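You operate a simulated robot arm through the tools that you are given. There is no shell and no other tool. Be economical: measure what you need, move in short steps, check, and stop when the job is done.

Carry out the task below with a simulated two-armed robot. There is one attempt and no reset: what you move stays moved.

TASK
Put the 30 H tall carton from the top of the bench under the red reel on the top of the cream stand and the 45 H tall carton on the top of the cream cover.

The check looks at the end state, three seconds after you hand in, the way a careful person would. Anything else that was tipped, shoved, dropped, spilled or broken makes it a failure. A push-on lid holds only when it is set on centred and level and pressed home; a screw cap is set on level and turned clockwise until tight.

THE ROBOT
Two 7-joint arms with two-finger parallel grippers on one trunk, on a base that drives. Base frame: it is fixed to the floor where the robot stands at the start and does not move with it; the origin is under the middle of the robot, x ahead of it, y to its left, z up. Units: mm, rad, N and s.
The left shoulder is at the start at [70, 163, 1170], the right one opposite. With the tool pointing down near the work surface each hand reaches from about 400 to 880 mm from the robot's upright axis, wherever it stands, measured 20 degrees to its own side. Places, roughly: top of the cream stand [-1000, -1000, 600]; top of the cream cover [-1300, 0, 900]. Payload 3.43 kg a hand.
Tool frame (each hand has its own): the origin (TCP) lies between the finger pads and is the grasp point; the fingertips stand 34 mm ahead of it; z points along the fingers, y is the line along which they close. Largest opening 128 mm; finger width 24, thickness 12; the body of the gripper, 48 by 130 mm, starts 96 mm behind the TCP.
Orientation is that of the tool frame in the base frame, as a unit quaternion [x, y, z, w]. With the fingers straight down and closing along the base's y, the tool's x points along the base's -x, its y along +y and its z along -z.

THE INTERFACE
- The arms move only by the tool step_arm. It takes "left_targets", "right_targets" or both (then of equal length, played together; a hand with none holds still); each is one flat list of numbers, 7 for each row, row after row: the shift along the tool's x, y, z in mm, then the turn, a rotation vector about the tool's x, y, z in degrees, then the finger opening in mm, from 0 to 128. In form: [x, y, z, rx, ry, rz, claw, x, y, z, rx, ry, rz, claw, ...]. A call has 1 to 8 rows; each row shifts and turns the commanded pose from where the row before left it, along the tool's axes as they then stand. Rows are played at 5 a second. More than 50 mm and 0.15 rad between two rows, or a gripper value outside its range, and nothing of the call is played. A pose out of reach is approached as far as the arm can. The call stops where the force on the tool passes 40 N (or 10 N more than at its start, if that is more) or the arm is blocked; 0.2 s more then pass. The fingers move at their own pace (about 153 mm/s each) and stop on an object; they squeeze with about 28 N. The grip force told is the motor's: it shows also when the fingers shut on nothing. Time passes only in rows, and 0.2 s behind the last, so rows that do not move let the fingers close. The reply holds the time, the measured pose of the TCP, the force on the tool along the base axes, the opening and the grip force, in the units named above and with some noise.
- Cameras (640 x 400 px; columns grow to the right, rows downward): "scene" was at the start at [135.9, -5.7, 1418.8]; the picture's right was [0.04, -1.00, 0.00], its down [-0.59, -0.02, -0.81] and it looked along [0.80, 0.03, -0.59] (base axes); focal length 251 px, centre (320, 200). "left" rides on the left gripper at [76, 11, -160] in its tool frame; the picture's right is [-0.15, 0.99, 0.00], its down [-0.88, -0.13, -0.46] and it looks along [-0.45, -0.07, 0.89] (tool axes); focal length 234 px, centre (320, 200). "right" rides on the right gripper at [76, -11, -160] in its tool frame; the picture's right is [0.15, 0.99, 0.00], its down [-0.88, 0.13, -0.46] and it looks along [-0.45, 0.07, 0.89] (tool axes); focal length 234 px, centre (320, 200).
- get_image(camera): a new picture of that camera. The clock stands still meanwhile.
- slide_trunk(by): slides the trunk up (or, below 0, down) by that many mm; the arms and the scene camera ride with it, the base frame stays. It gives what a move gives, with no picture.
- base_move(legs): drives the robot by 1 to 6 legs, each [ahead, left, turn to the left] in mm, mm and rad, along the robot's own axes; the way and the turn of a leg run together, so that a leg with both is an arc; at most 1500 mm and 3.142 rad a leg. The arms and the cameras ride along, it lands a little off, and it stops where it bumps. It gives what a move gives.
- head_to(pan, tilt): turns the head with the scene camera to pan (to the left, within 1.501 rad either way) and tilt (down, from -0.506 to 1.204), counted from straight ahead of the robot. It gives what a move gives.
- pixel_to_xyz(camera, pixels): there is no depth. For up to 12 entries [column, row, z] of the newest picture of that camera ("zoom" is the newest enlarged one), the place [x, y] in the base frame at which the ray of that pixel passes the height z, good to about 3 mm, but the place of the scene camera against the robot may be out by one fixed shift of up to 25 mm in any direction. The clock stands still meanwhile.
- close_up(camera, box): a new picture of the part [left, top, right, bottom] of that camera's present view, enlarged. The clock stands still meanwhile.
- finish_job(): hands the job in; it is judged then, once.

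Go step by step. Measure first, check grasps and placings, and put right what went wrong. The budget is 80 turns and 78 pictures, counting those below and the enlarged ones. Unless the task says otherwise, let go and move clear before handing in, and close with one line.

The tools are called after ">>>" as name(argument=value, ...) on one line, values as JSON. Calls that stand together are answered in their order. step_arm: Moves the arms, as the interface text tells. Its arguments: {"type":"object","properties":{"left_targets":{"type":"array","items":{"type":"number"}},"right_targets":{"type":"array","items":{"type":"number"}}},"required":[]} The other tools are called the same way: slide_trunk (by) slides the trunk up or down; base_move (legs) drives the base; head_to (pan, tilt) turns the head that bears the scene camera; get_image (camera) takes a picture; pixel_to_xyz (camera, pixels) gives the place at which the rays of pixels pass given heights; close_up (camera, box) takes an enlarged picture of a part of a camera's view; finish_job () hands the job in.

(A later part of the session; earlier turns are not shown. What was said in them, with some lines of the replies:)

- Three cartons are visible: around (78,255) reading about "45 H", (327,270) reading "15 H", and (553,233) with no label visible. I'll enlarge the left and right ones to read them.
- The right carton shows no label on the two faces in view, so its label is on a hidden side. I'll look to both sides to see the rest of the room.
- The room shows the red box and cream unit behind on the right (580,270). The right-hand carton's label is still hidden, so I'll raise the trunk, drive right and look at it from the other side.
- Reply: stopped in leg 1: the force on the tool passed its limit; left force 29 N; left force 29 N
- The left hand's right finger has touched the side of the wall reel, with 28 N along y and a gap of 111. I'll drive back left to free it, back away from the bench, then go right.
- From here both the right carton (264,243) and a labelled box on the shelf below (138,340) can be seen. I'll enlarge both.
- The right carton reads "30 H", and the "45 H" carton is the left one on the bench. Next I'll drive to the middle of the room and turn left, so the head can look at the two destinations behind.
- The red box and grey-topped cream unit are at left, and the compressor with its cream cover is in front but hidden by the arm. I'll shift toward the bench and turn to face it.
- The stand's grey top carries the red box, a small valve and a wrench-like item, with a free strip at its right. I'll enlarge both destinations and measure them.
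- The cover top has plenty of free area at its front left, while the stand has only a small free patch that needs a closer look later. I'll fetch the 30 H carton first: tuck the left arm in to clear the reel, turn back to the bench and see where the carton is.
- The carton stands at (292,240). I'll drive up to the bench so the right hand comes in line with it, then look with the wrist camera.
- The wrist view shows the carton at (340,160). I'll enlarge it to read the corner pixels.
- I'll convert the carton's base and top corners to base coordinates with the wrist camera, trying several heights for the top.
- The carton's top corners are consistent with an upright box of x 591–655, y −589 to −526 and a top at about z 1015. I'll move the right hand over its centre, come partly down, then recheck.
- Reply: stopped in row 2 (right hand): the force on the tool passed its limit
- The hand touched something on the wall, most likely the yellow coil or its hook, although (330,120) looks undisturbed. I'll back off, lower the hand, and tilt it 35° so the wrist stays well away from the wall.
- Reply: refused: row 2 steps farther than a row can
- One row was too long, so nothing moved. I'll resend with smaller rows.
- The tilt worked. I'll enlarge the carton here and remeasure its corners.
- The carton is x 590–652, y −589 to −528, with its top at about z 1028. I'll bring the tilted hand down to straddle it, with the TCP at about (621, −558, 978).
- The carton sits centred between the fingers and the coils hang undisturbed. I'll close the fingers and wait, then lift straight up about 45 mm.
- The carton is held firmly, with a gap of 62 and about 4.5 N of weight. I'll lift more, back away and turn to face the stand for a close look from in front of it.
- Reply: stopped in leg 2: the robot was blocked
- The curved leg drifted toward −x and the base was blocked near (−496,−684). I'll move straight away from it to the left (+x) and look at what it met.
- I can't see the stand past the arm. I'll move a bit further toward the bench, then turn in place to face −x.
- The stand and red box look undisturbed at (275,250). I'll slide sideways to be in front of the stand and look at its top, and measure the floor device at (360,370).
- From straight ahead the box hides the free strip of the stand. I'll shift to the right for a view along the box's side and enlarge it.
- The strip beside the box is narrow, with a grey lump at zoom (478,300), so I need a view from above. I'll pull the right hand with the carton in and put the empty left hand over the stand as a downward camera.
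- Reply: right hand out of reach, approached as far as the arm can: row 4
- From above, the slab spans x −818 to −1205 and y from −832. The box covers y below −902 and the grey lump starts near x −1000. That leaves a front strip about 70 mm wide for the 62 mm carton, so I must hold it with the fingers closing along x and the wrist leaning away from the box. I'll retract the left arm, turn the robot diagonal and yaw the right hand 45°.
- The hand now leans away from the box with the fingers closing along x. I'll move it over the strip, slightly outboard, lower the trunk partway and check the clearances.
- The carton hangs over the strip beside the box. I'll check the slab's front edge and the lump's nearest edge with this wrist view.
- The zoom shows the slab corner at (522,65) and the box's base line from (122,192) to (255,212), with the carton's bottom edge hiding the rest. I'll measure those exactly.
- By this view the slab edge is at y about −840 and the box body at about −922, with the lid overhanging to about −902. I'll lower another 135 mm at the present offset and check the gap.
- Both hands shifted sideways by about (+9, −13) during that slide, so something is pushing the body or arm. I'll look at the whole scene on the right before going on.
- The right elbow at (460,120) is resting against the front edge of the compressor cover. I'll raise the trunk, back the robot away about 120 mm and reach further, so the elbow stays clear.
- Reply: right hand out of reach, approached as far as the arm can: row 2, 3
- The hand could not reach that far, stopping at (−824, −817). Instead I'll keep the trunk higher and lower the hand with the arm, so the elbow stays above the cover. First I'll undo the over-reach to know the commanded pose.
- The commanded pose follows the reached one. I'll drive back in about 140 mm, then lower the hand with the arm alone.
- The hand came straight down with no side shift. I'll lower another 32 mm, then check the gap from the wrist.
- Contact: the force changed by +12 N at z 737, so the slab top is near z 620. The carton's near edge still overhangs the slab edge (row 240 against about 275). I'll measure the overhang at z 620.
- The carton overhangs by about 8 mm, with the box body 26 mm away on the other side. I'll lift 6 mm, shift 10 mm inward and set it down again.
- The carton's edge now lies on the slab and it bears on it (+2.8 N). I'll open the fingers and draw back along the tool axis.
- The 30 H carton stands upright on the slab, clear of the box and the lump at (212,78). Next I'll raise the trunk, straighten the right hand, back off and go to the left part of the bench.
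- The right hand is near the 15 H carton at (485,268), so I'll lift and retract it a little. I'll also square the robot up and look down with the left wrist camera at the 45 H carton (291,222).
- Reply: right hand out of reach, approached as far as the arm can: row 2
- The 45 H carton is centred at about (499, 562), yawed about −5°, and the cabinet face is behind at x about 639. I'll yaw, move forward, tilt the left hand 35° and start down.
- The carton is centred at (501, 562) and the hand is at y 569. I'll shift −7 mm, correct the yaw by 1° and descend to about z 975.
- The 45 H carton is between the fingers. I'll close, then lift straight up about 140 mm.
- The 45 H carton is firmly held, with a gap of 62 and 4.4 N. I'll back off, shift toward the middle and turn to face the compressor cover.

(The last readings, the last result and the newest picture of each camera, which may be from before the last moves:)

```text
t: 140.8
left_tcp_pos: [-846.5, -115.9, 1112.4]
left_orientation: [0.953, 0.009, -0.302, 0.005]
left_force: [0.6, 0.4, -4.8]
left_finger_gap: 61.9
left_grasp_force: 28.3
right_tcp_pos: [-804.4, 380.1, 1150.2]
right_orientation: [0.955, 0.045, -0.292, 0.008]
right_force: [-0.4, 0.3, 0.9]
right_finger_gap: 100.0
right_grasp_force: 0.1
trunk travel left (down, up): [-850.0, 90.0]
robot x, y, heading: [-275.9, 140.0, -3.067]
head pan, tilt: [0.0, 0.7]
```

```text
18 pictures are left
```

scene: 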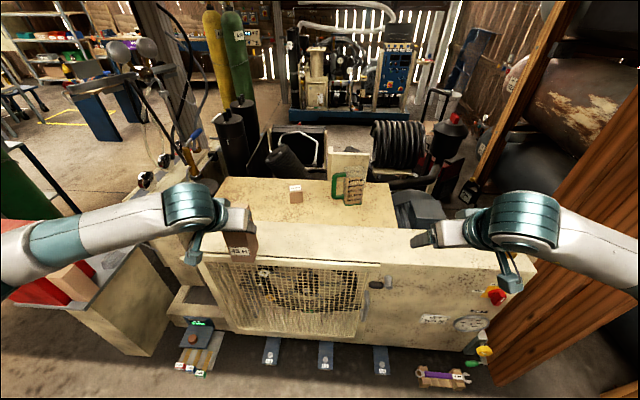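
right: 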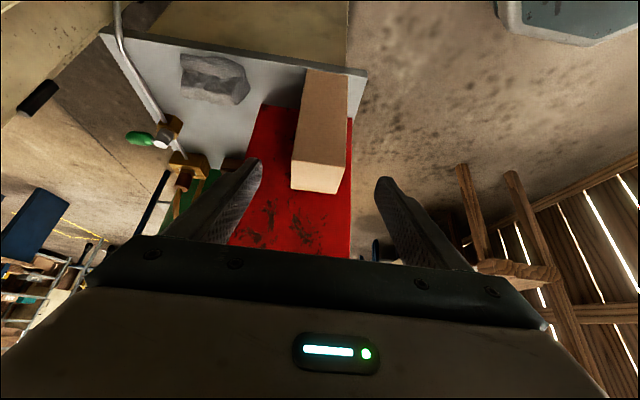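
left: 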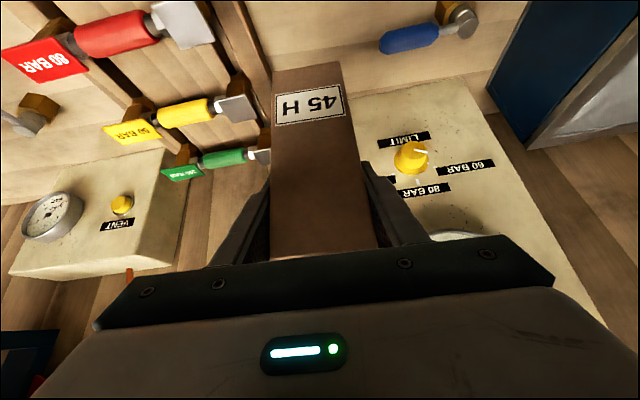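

>>> close_up(camera="scene", box=[180, 150, 440, 310])

>>> pixel_to_xyz(camera="scene", pixels=[[220, 178, 900], [386, 183, 900], [396, 226, 900], [215, 224, 900], [210, 250, 900], [380, 262, 900], [290, 200, 900], [302, 200, 900], [336, 203, 900], [362, 205, 900], [300, 226, 900]])

```text
2.46 times, centred on (310, 230) of scene
```

zoom: 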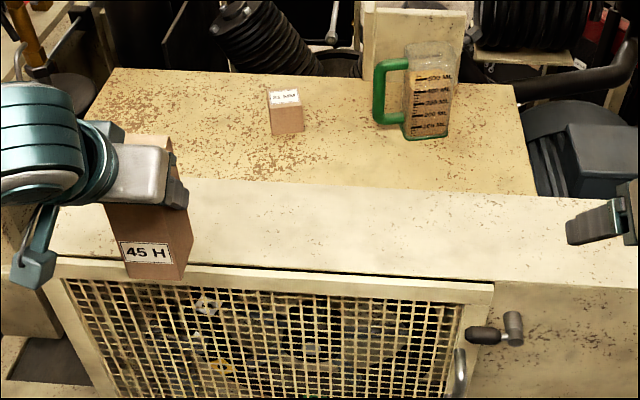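

```text
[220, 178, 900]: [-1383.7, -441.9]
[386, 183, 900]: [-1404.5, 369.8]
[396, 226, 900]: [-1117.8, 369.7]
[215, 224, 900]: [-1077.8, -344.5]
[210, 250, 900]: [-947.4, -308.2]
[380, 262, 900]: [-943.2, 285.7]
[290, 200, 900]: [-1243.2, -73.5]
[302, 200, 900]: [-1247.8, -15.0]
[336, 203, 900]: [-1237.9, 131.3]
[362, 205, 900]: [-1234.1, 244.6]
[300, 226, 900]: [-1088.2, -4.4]
```

The rusted flat top spans about x −1090 to −1390, with the small box at (−1245, −45) and the jug at (−1235, 190). I'll put the carton near (−1160, −200), so I square up, shift left and drive in.

>>> base_move(legs=[[0, 0, -0.074], [0, 120, 0], [190, 0, 0]])

>>> get_image(camera="left")

>>> get_image(camera="scene")

```text
t: 143.7
left_tcp_pos: [-1046.8, -195.5, 1113.5]
left_orientation: [0.953, -0.027, -0.302, -0.007]
left_force: [-0.3, 0.6, -4.6]
left_finger_gap: 61.9
left_grasp_force: 28.3
right_tcp_pos: [-967.1, 298.2, 1150.0]
right_orientation: [0.956, 0.01, -0.293, -0.003]
right_force: [0.1, -0.8, 0.0]
right_finger_gap: 100.0
right_grasp_force: 0.0
trunk travel left (down, up): [-850.0, 90.0]
robot x, y, heading: [-457.5, 21.3, -3.144]
head pan, tilt: [0.0, 0.7]
```

```text
16 pictures are left
```

left: 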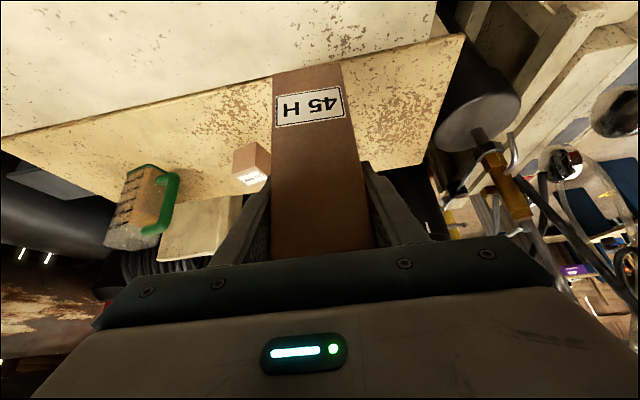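

```text
15 pictures are left
```

scene: 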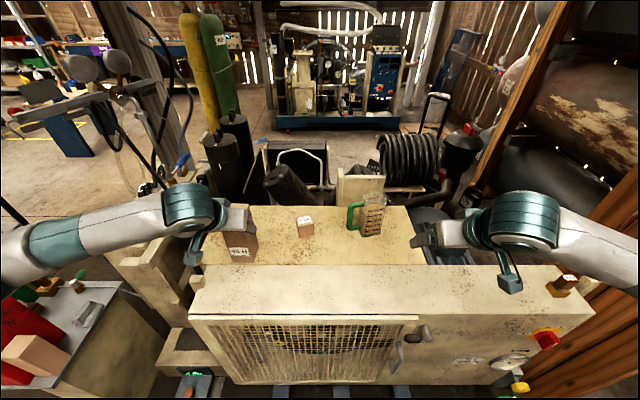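

The rusted panel behind the lighter front strip holds the small box and jug, and matches the given place for the cover. I'll measure its edges with the wrist camera.

>>> pixel_to_xyz(camera="left", pixels=[[462, 37, 900], [270, 76, 900], [3, 140, 900], [420, 165, 900], [240, 193, 900], [235, 150, 900], [268, 178, 900], [437, 5, 900], [345, 65, 900], [178, 235, 900]])

>>> close_up(camera="left", box=[220, 0, 476, 170])

```text
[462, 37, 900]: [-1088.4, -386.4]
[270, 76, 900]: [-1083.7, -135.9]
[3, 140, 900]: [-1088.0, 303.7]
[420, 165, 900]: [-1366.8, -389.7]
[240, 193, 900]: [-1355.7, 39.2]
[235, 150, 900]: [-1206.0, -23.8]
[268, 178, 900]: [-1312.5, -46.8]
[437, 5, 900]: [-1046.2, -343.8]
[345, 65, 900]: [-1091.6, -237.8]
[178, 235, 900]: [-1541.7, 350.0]
```

```text
2.35 times, centred on (348, 85) of left
```

zoom: 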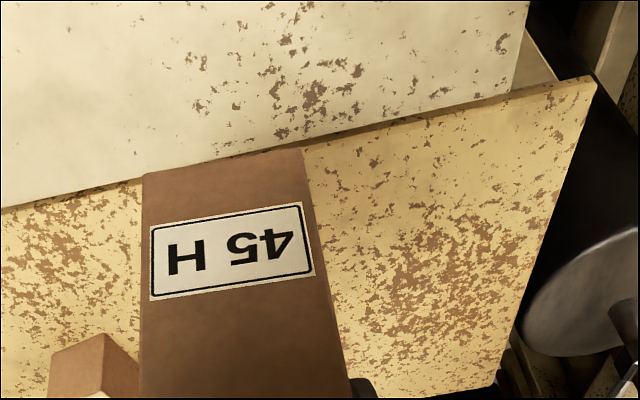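

The cover spans x −1088 to −1367 from y −388. I'll reach forward 150 mm at this height to bring the carton over (−1200, −200).

>>> step_arm(left_targets=[-31, 0, 21.5, 0, 0, 0, 40, -31, 0, 21.5, 0, 0, 0, 40, -31, 0, 21.5, 0, 0, 0, 40, -31, 0, 21.5, 0, 0, 0, 40])

```text
t: 144.7
left_tcp_pos: [-1198.6, -186.7, 1110.7]
left_orientation: [0.953, -0.026, -0.301, -0.006]
left_force: [0.3, 0.1, -4.9]
left_finger_gap: 61.8
left_grasp_force: 27.9
right_tcp_pos: [-969.7, 296.6, 1149.3]
right_orientation: [0.956, 0.009, -0.292, -0.003]
right_force: [-1.1, 0.6, 0.4]
right_finger_gap: 100.0
right_grasp_force: 0.0
trunk travel left (down, up): [-850.0, 90.0]
robot x, y, heading: [-459.5, 19.2, -3.14]
head pan, tilt: [0.0, 0.7]
```

The reach was good. I'll lower 70 mm, then check the gap.

>>> step_arm(left_targets=[20, 0, 28.7, 0, 0, 0, 40, 20, 0, 28.7, 0, 0, 0, 40])

>>> get_image(camera="left")

>>> close_up(camera="scene", box=[180, 180, 340, 280])

```text
t: 145.3
left_tcp_pos: [-1200.6, -189.7, 1041.6]
left_orientation: [0.953, -0.026, -0.302, -0.006]
left_force: [-0.7, -0.7, -4.1]
left_finger_gap: 62.1
left_grasp_force: 27.6
right_tcp_pos: [-970.8, 296.9, 1149.9]
right_orientation: [0.957, 0.01, -0.291, -0.002]
right_force: [-0.6, -0.3, 0.6]
right_finger_gap: 100.2
right_grasp_force: 0.2
trunk travel left (down, up): [-850.0, 90.0]
robot x, y, heading: [-461.3, 25.1, -3.145]
head pan, tilt: [0.0, 0.7]
```

```text
13 pictures are left
```

left: 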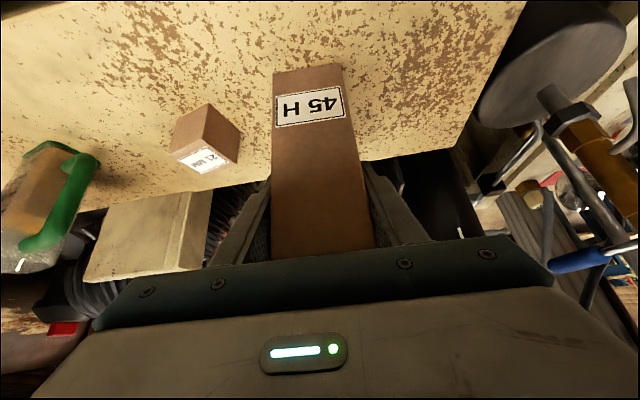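

```text
4.00 times, centred on (260, 230) of scene
```

zoom: 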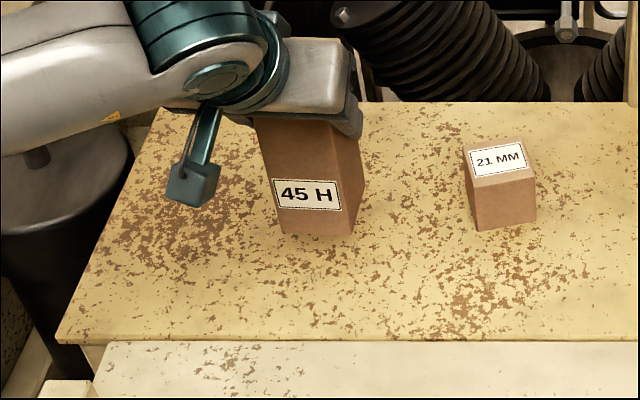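

There is plenty of clear area around it. I'll lower gently by 18 mm and read the force.

>>> step_arm(left_targets=[3.4, 0, 4.9, 0, 0, 0, 40, 3.4, 0, 4.9, 0, 0, 0, 40, 3.4, 0, 4.9, 0, 0, 0, 40])

```text
t: 146.1
left_tcp_pos: [-1198.8, -189.0, 1024.8]
left_orientation: [0.953, -0.027, -0.301, -0.006]
left_force: [0.2, -0.6, -4.6]
left_finger_gap: 62.1
left_grasp_force: 27.8
right_tcp_pos: [-968.5, 296.4, 1148.8]
right_orientation: [0.956, 0.01, -0.292, -0.003]
right_force: [-0.1, -0.7, 0.3]
right_finger_gap: 100.0
right_grasp_force: 0.0
trunk travel left (down, up): [-850.0, 90.0]
robot x, y, heading: [-457.5, 21.6, -3.141]
head pan, tilt: [0.0, 0.7]
```

No contact yet, so I'll lower 6 mm more, then 3 mm at a time.

>>> step_arm(left_targets=[1.7, 0, 2.5, 0, 0, 0, 40, 1.7, 0, 2.5, 0, 0, 0, 40])

>>> step_arm(left_targets=[1.7, 0, 2.5, 0, 0, 0, 40])

```text
t: 146.7
left_tcp_pos: [-1200.7, -189.1, 1018.5]
left_orientation: [0.953, -0.026, -0.302, -0.006]
left_force: [0.4, 0.0, -4.4]
left_finger_gap: 62.1
left_grasp_force: 27.7
right_tcp_pos: [-968.6, 297.3, 1149.1]
right_orientation: [0.956, 0.01, -0.292, -0.003]
right_force: [-0.5, 0.2, -0.4]
right_finger_gap: 99.9
right_grasp_force: 0.1
trunk travel left (down, up): [-850.0, 90.0]
robot x, y, heading: [-454.6, 18.0, -3.138]
head pan, tilt: [0.0, 0.7]
```

```text
t: 147.1
left_tcp_pos: [-1199.2, -189.2, 1016.0]
left_orientation: [0.953, -0.025, -0.301, -0.006]
left_force: [0.4, -0.4, -3.6]
left_finger_gap: 62.1
left_grasp_force: 28.1
right_tcp_pos: [-969.7, 297.0, 1151.5]
right_orientation: [0.956, 0.01, -0.292, -0.002]
right_force: [-0.2, 0.2, -0.4]
right_finger_gap: 99.9
right_grasp_force: 0.0
trunk travel left (down, up): [-850.0, 90.0]
robot x, y, heading: [-457.7, 22.0, -3.143]
head pan, tilt: [0.0, 0.7]
```

The force is only just starting to change (−3.6 N), so I'll go a little further in 2 mm steps.

>>> step_arm(left_targets=[1.1, 0, 1.6, 0, 0, 0, 40])

>>> step_arm(left_targets=[1.1, 0, 1.6, 0, 0, 0, 40])

>>> close_up(camera="scene", box=[180, 180, 340, 280])

```text
t: 147.5
left_tcp_pos: [-1198.5, -189.3, 1014.0]
left_orientation: [0.953, -0.026, -0.301, -0.006]
left_force: [-0.4, -0.2, -4.1]
left_finger_gap: 61.9
left_grasp_force: 27.9
right_tcp_pos: [-969.8, 296.5, 1148.1]
right_orientation: [0.957, 0.01, -0.291, -0.002]
right_force: [-0.8, 0.2, 0.2]
right_finger_gap: 99.8
right_grasp_force: 0.1
trunk travel left (down, up): [-850.0, 90.0]
robot x, y, heading: [-459.1, 20.5, -3.144]
head pan, tilt: [0.0, 0.7]
```

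```text
t: 147.9
left_tcp_pos: [-1200.0, -187.7, 1011.1]
left_orientation: [0.953, -0.025, -0.302, -0.006]
left_force: [0.7, 0.0, -4.5]
left_finger_gap: 61.8
left_grasp_force: 28.3
right_tcp_pos: [-971.0, 297.0, 1149.2]
right_orientation: [0.957, 0.01, -0.291, -0.003]
right_force: [0.2, 0.1, 1.2]
right_finger_gap: 100.2
right_grasp_force: 0.1
trunk travel left (down, up): [-850.0, 90.0]
robot x, y, heading: [-458.0, 20.1, -3.141]
head pan, tilt: [0.0, 0.7]
```

```text
4.00 times, centred on (260, 230) of scene
```

zoom: 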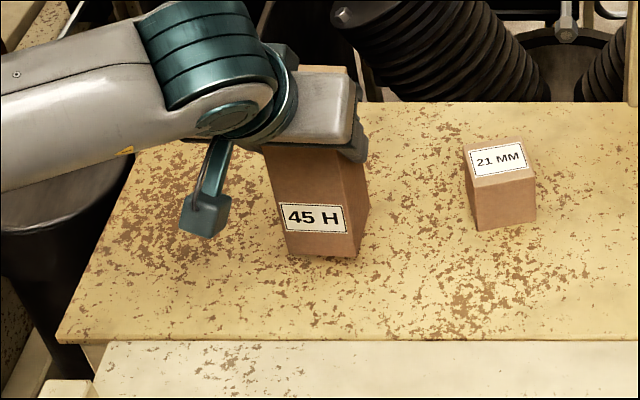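

Still no contact, so the cover is a little lower than 900. I'll continue with small steps.

>>> step_arm(left_targets=[1.4, 0, 2.05, 0, 0, 0, 40])

>>> step_arm(left_targets=[1.4, 0, 2.05, 0, 0, 0, 40])

>>> step_arm(left_targets=[1.4, 0, 2.05, 0, 0, 0, 40])

```text
t: 148.3
left_tcp_pos: [-1199.2, -187.9, 1009.3]
left_orientation: [0.953, -0.025, -0.302, -0.005]
left_force: [0.6, 0.7, -4.6]
left_finger_gap: 61.6
left_grasp_force: 27.8
right_tcp_pos: [-971.0, 296.9, 1149.6]
right_orientation: [0.956, 0.011, -0.292, -0.002]
right_force: [-1.2, 0.5, -0.3]
right_finger_gap: 100.1
right_grasp_force: 0.1
trunk travel left (down, up): [-850.0, 90.0]
robot x, y, heading: [-457.2, 18.0, -3.139]
head pan, tilt: [0.0, 0.7]
```

```text
t: 148.7
left_tcp_pos: [-1199.3, -187.6, 1006.7]
left_orientation: [0.953, -0.026, -0.301, -0.006]
left_force: [-0.3, -0.2, -4.8]
left_finger_gap: 61.8
left_grasp_force: 27.9
right_tcp_pos: [-968.8, 296.8, 1149.7]
right_orientation: [0.957, 0.009, -0.291, -0.003]
right_force: [-0.8, 0.6, 0.2]
right_finger_gap: 100.2
right_grasp_force: 0.1
trunk travel left (down, up): [-850.0, 90.0]
robot x, y, heading: [-456.0, 23.5, -3.139]
head pan, tilt: [0.0, 0.7]
```

```text
t: 149.1
left_tcp_pos: [-1199.3, -186.6, 1003.7]
left_orientation: [0.953, -0.026, -0.302, -0.006]
left_force: [-0.1, 0.1, -4.7]
left_finger_gap: 61.9
left_grasp_force: 28.0
right_tcp_pos: [-969.8, 297.6, 1149.4]
right_orientation: [0.957, 0.01, -0.291, -0.002]
right_force: [-0.9, 0.3, -0.7]
right_finger_gap: 100.1
right_grasp_force: 0.1
trunk travel left (down, up): [-850.0, 90.0]
robot x, y, heading: [-457.8, 18.2, -3.14]
head pan, tilt: [0.0, 0.7]
```

>>> step_arm(left_targets=[1.7, 0, 2.5, 0, 0, 0, 40])

>>> step_arm(left_targets=[1.7, 0, 2.5, 0, 0, 0, 40])

>>> close_up(camera="left", box=[220, 0, 420, 125])

```text
t: 149.5
left_tcp_pos: [-1199.9, -188.1, 1001.5]
left_orientation: [0.953, -0.025, -0.301, -0.005]
left_force: [0.3, -0.7, -4.7]
left_finger_gap: 62.0
left_grasp_force: 27.7
right_tcp_pos: [-967.7, 297.3, 1149.4]
right_orientation: [0.956, 0.01, -0.292, -0.002]
right_force: [0.0, -0.5, -0.7]
right_finger_gap: 100.0
right_grasp_force: 0.3
trunk travel left (down, up): [-850.0, 90.0]
robot x, y, heading: [-457.9, 20.7, -3.143]
head pan, tilt: [0.0, 0.7]
```

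```text
t: 149.9
left_tcp_pos: [-1200.4, -188.6, 997.8]
left_orientation: [0.953, -0.026, -0.301, -0.006]
left_force: [-0.3, 0.0, -4.6]
left_finger_gap: 62.1
left_grasp_force: 27.7
right_tcp_pos: [-969.8, 296.1, 1150.2]
right_orientation: [0.957, 0.009, -0.291, -0.002]
right_force: [0.8, -1.0, -0.2]
right_finger_gap: 99.9
right_grasp_force: 0.0
trunk travel left (down, up): [-850.0, 90.0]
robot x, y, heading: [-457.6, 21.5, -3.139]
head pan, tilt: [0.0, 0.7]
```

```text
3.20 times, centred on (320, 62) of left
```

zoom: 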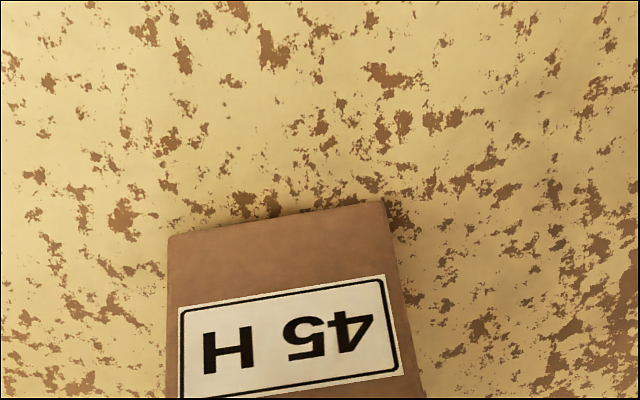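

A faint contact shadow at the bottom edge shows it is near. I'll keep stepping down.

>>> step_arm(left_targets=[1.4, 0, 2.05, 0, 0, 0, 40])

>>> step_arm(left_targets=[1.4, 0, 2.05, 0, 0, 0, 40])

>>> step_arm(left_targets=[1.4, 0, 2.05, 0, 0, 0, 40])

```text
t: 150.3
left_tcp_pos: [-1199.4, -188.8, 995.6]
left_orientation: [0.953, -0.025, -0.301, -0.006]
left_force: [-0.1, 0.5, -4.0]
left_finger_gap: 61.8
left_grasp_force: 27.6
right_tcp_pos: [-968.7, 296.3, 1149.2]
right_orientation: [0.956, 0.01, -0.293, -0.002]
right_force: [0.2, -0.3, -0.7]
right_finger_gap: 99.9
right_grasp_force: 0.0
trunk travel left (down, up): [-850.0, 90.0]
robot x, y, heading: [-457.7, 16.4, -3.141]
head pan, tilt: [0.0, 0.7]
```

```text
t: 150.7
left_tcp_pos: [-1200.6, -187.9, 994.3]
left_orientation: [0.953, -0.026, -0.301, -0.005]
left_force: [0.3, 0.5, -4.5]
left_finger_gap: 61.5
left_grasp_force: 28.6
right_tcp_pos: [-970.2, 295.9, 1149.4]
right_orientation: [0.957, 0.01, -0.291, -0.003]
right_force: [-0.5, -0.7, -0.3]
right_finger_gap: 99.9
right_grasp_force: 0.0
trunk travel left (down, up): [-850.0, 90.0]
robot x, y, heading: [-453.6, 23.1, -3.141]
head pan, tilt: [0.0, 0.7]
```

```text
t: 151.1
left_tcp_pos: [-1200.2, -188.6, 991.2]
left_orientation: [0.953, -0.026, -0.301, -0.006]
left_force: [-0.2, -0.1, -4.8]
left_finger_gap: 61.9
left_grasp_force: 28.3
right_tcp_pos: [-969.5, 297.3, 1150.0]
right_orientation: [0.957, 0.01, -0.291, -0.002]
right_force: [0.5, 0.3, 0.6]
right_finger_gap: 99.9
right_grasp_force: 0.0
trunk travel left (down, up): [-850.0, 90.0]
robot x, y, heading: [-456.6, 19.8, -3.135]
head pan, tilt: [0.0, 0.7]
```

>>> step_arm(left_targets=[1.7, 0, 2.5, 0, 0, 0, 40])

>>> step_arm(left_targets=[1.7, 0, 2.5, 0, 0, 0, 40])

>>> step_arm(left_targets=[1.7, 0, 2.5, 0, 0, 0, 40])

>>> close_up(camera="left", box=[220, 0, 420, 125])

```text
t: 151.5
left_tcp_pos: [-1199.7, -186.9, 987.6]
left_orientation: [0.953, -0.026, -0.301, -0.006]
left_force: [-1.0, 0.4, -4.4]
left_finger_gap: 61.9
left_grasp_force: 27.2
right_tcp_pos: [-969.1, 296.9, 1148.8]
right_orientation: [0.956, 0.01, -0.292, -0.002]
right_force: [-0.9, 1.2, -0.1]
right_finger_gap: 100.1
right_grasp_force: 0.0
trunk travel left (down, up): [-850.0, 90.0]
robot x, y, heading: [-461.3, 19.9, -3.142]
head pan, tilt: [0.0, 0.7]
```

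```text
t: 151.9
left_tcp_pos: [-1200.3, -187.8, 985.5]
left_orientation: [0.953, -0.025, -0.303, -0.006]
left_force: [-0.2, 0.0, -0.4]
left_finger_gap: 61.7
left_grasp_force: 28.3
right_tcp_pos: [-968.8, 297.0, 1150.5]
right_orientation: [0.956, 0.009, -0.292, -0.003]
right_force: [0.1, 0.4, 0.2]
right_finger_gap: 100.1
right_grasp_force: 0.1
trunk travel left (down, up): [-850.0, 90.0]
robot x, y, heading: [-461.7, 19.9, -3.138]
head pan, tilt: [0.0, 0.7]
```

```text
t: 152.3
left_tcp_pos: [-1198.9, -188.3, 985.5]
left_orientation: [0.952, -0.025, -0.305, -0.006]
left_force: [1.0, -1.2, 13.3]
left_finger_gap: 61.9
left_grasp_force: 27.4
right_tcp_pos: [-967.7, 296.6, 1151.7]
right_orientation: [0.956, 0.01, -0.293, -0.002]
right_force: [0.7, -0.4, 0.5]
right_finger_gap: 99.9
right_grasp_force: 0.1
trunk travel left (down, up): [-850.0, 90.0]
robot x, y, heading: [-457.8, 23.7, -3.142]
head pan, tilt: [0.0, 0.7]
```

```text
3.20 times, centred on (320, 62) of left
```

zoom: 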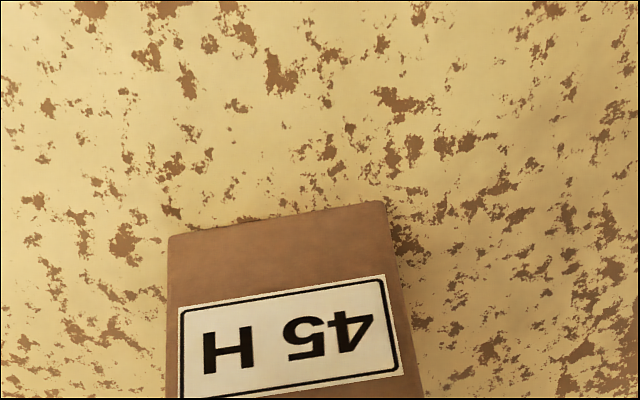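

Contact at z 985: the force is now +13 N and the carton rests on the cover. I'll ease up 2 mm, open and withdraw along the tool axis.

>>> step_arm(left_targets=[-1.1, 0, -1.7, 0, 0, 0, 40, 0, 0, 0, 0, 0, 0, 75, 0, 0, 0, 0, 0, 0, 100, 0, 0, 0, 0, 0, 0, 100])

>>> step_arm(left_targets=[0, 0, -20, 0, 0, 0, 100, 0, 0, -40, 0, 0, 0, 100, 0, 0, -45, 0, 0, 0, 100, 0, 0, -45, 0, 0, 0, 100])

>>> get_image(camera="left")

```text
t: 153.3
left_tcp_pos: [-1198.7, -187.6, 984.2]
left_orientation: [0.953, -0.026, -0.302, -0.006]
left_force: [0.7, 0.3, -1.2]
left_finger_gap: 99.8
left_grasp_force: 0.1
right_tcp_pos: [-969.3, 296.4, 1148.4]
right_orientation: [0.956, 0.011, -0.292, -0.001]
right_force: [0.2, 0.3, 0.6]
right_finger_gap: 100.2
right_grasp_force: 0.1
trunk travel left (down, up): [-850.0, 90.0]
robot x, y, heading: [-455.2, 21.1, -3.138]
head pan, tilt: [0.0, 0.7]
```

```text
t: 154.3
left_tcp_pos: [-1110.6, -192.5, 1107.9]
left_orientation: [0.953, -0.025, -0.303, -0.005]
left_force: [0.7, -0.7, 0.5]
left_finger_gap: 99.9
left_grasp_force: 0.1
right_tcp_pos: [-968.3, 297.5, 1150.1]
right_orientation: [0.956, 0.01, -0.292, -0.002]
right_force: [0.7, -0.3, -0.1]
right_finger_gap: 100.0
right_grasp_force: 0.0
trunk travel left (down, up): [-850.0, 90.0]
robot x, y, heading: [-456.0, 20.8, -3.136]
head pan, tilt: [0.0, 0.7]
```

```text
8 pictures are left
```

left: 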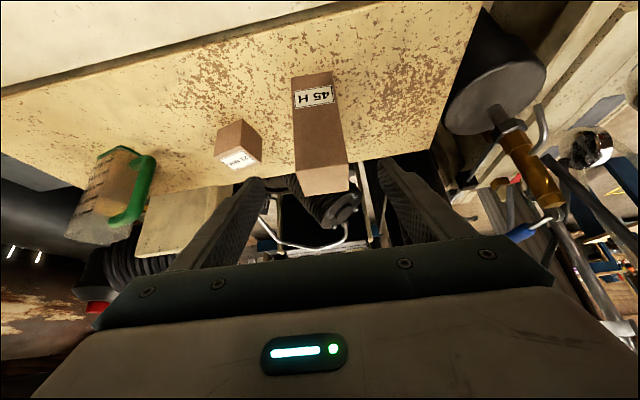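

The 45 H carton stands upright on the cover and the hand is clear. I'll back the robot off and take a last look at both placings.

>>> base_move(legs=[[-250, 0, 0]])

>>> head_to(pan=0.3, tilt=0.6)

>>> get_image(camera="scene")

```text
t: 156.1
left_tcp_pos: [-869.5, -193.3, 1106.0]
left_orientation: [0.953, -0.025, -0.302, -0.006]
left_force: [0.1, 0.8, 0.1]
left_finger_gap: 99.9
left_grasp_force: 0.0
right_tcp_pos: [-726.6, 297.1, 1149.3]
right_orientation: [0.956, 0.012, -0.292, -0.001]
right_force: [0.1, 0.1, 0.1]
right_finger_gap: 100.0
right_grasp_force: 0.1
trunk travel left (down, up): [-850.0, 90.0]
robot x, y, heading: [-210.7, 24.9, -3.138]
head pan, tilt: [0.0, 0.7]
```

```text
t: 156.9
left_tcp_pos: [-867.7, -193.5, 1107.7]
left_orientation: [0.953, -0.025, -0.303, -0.006]
left_force: [0.5, -1.0, 0.2]
left_finger_gap: 99.7
left_grasp_force: 0.0
right_tcp_pos: [-723.7, 296.4, 1149.6]
right_orientation: [0.956, 0.011, -0.292, -0.002]
right_force: [0.9, 0.2, -0.2]
right_finger_gap: 99.9
right_grasp_force: 0.1
trunk travel left (down, up): [-850.0, 90.0]
robot x, y, heading: [-210.6, 22.2, -3.139]
head pan, tilt: [0.3, 0.6]
```

```text
7 pictures are left
```

scene: 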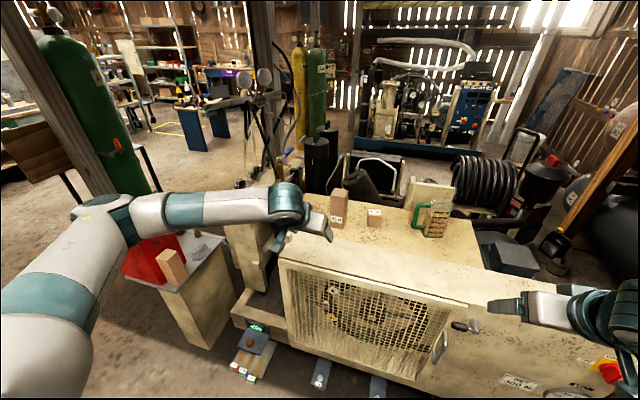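

Both cartons stand where they should: 30 H at (172,268) beside the box on the stand, and 45 H at (339,207) on the cover. The hands are empty and clear, so I'm handing in.

>>> finish_job()

```text
The job is handed in.
```

The 30 H carton is standing on the cream stand beside the red box, and the 45 H carton is standing on the cream cover. Both hands are empty and clear, and I have handed the job in. There were four unplanned light contacts on the way: the reel, something on the wall by the yellow coil, the compressor cover (elbow), and something near the stand that stopped the base. I saw nothing displaced afterwards.
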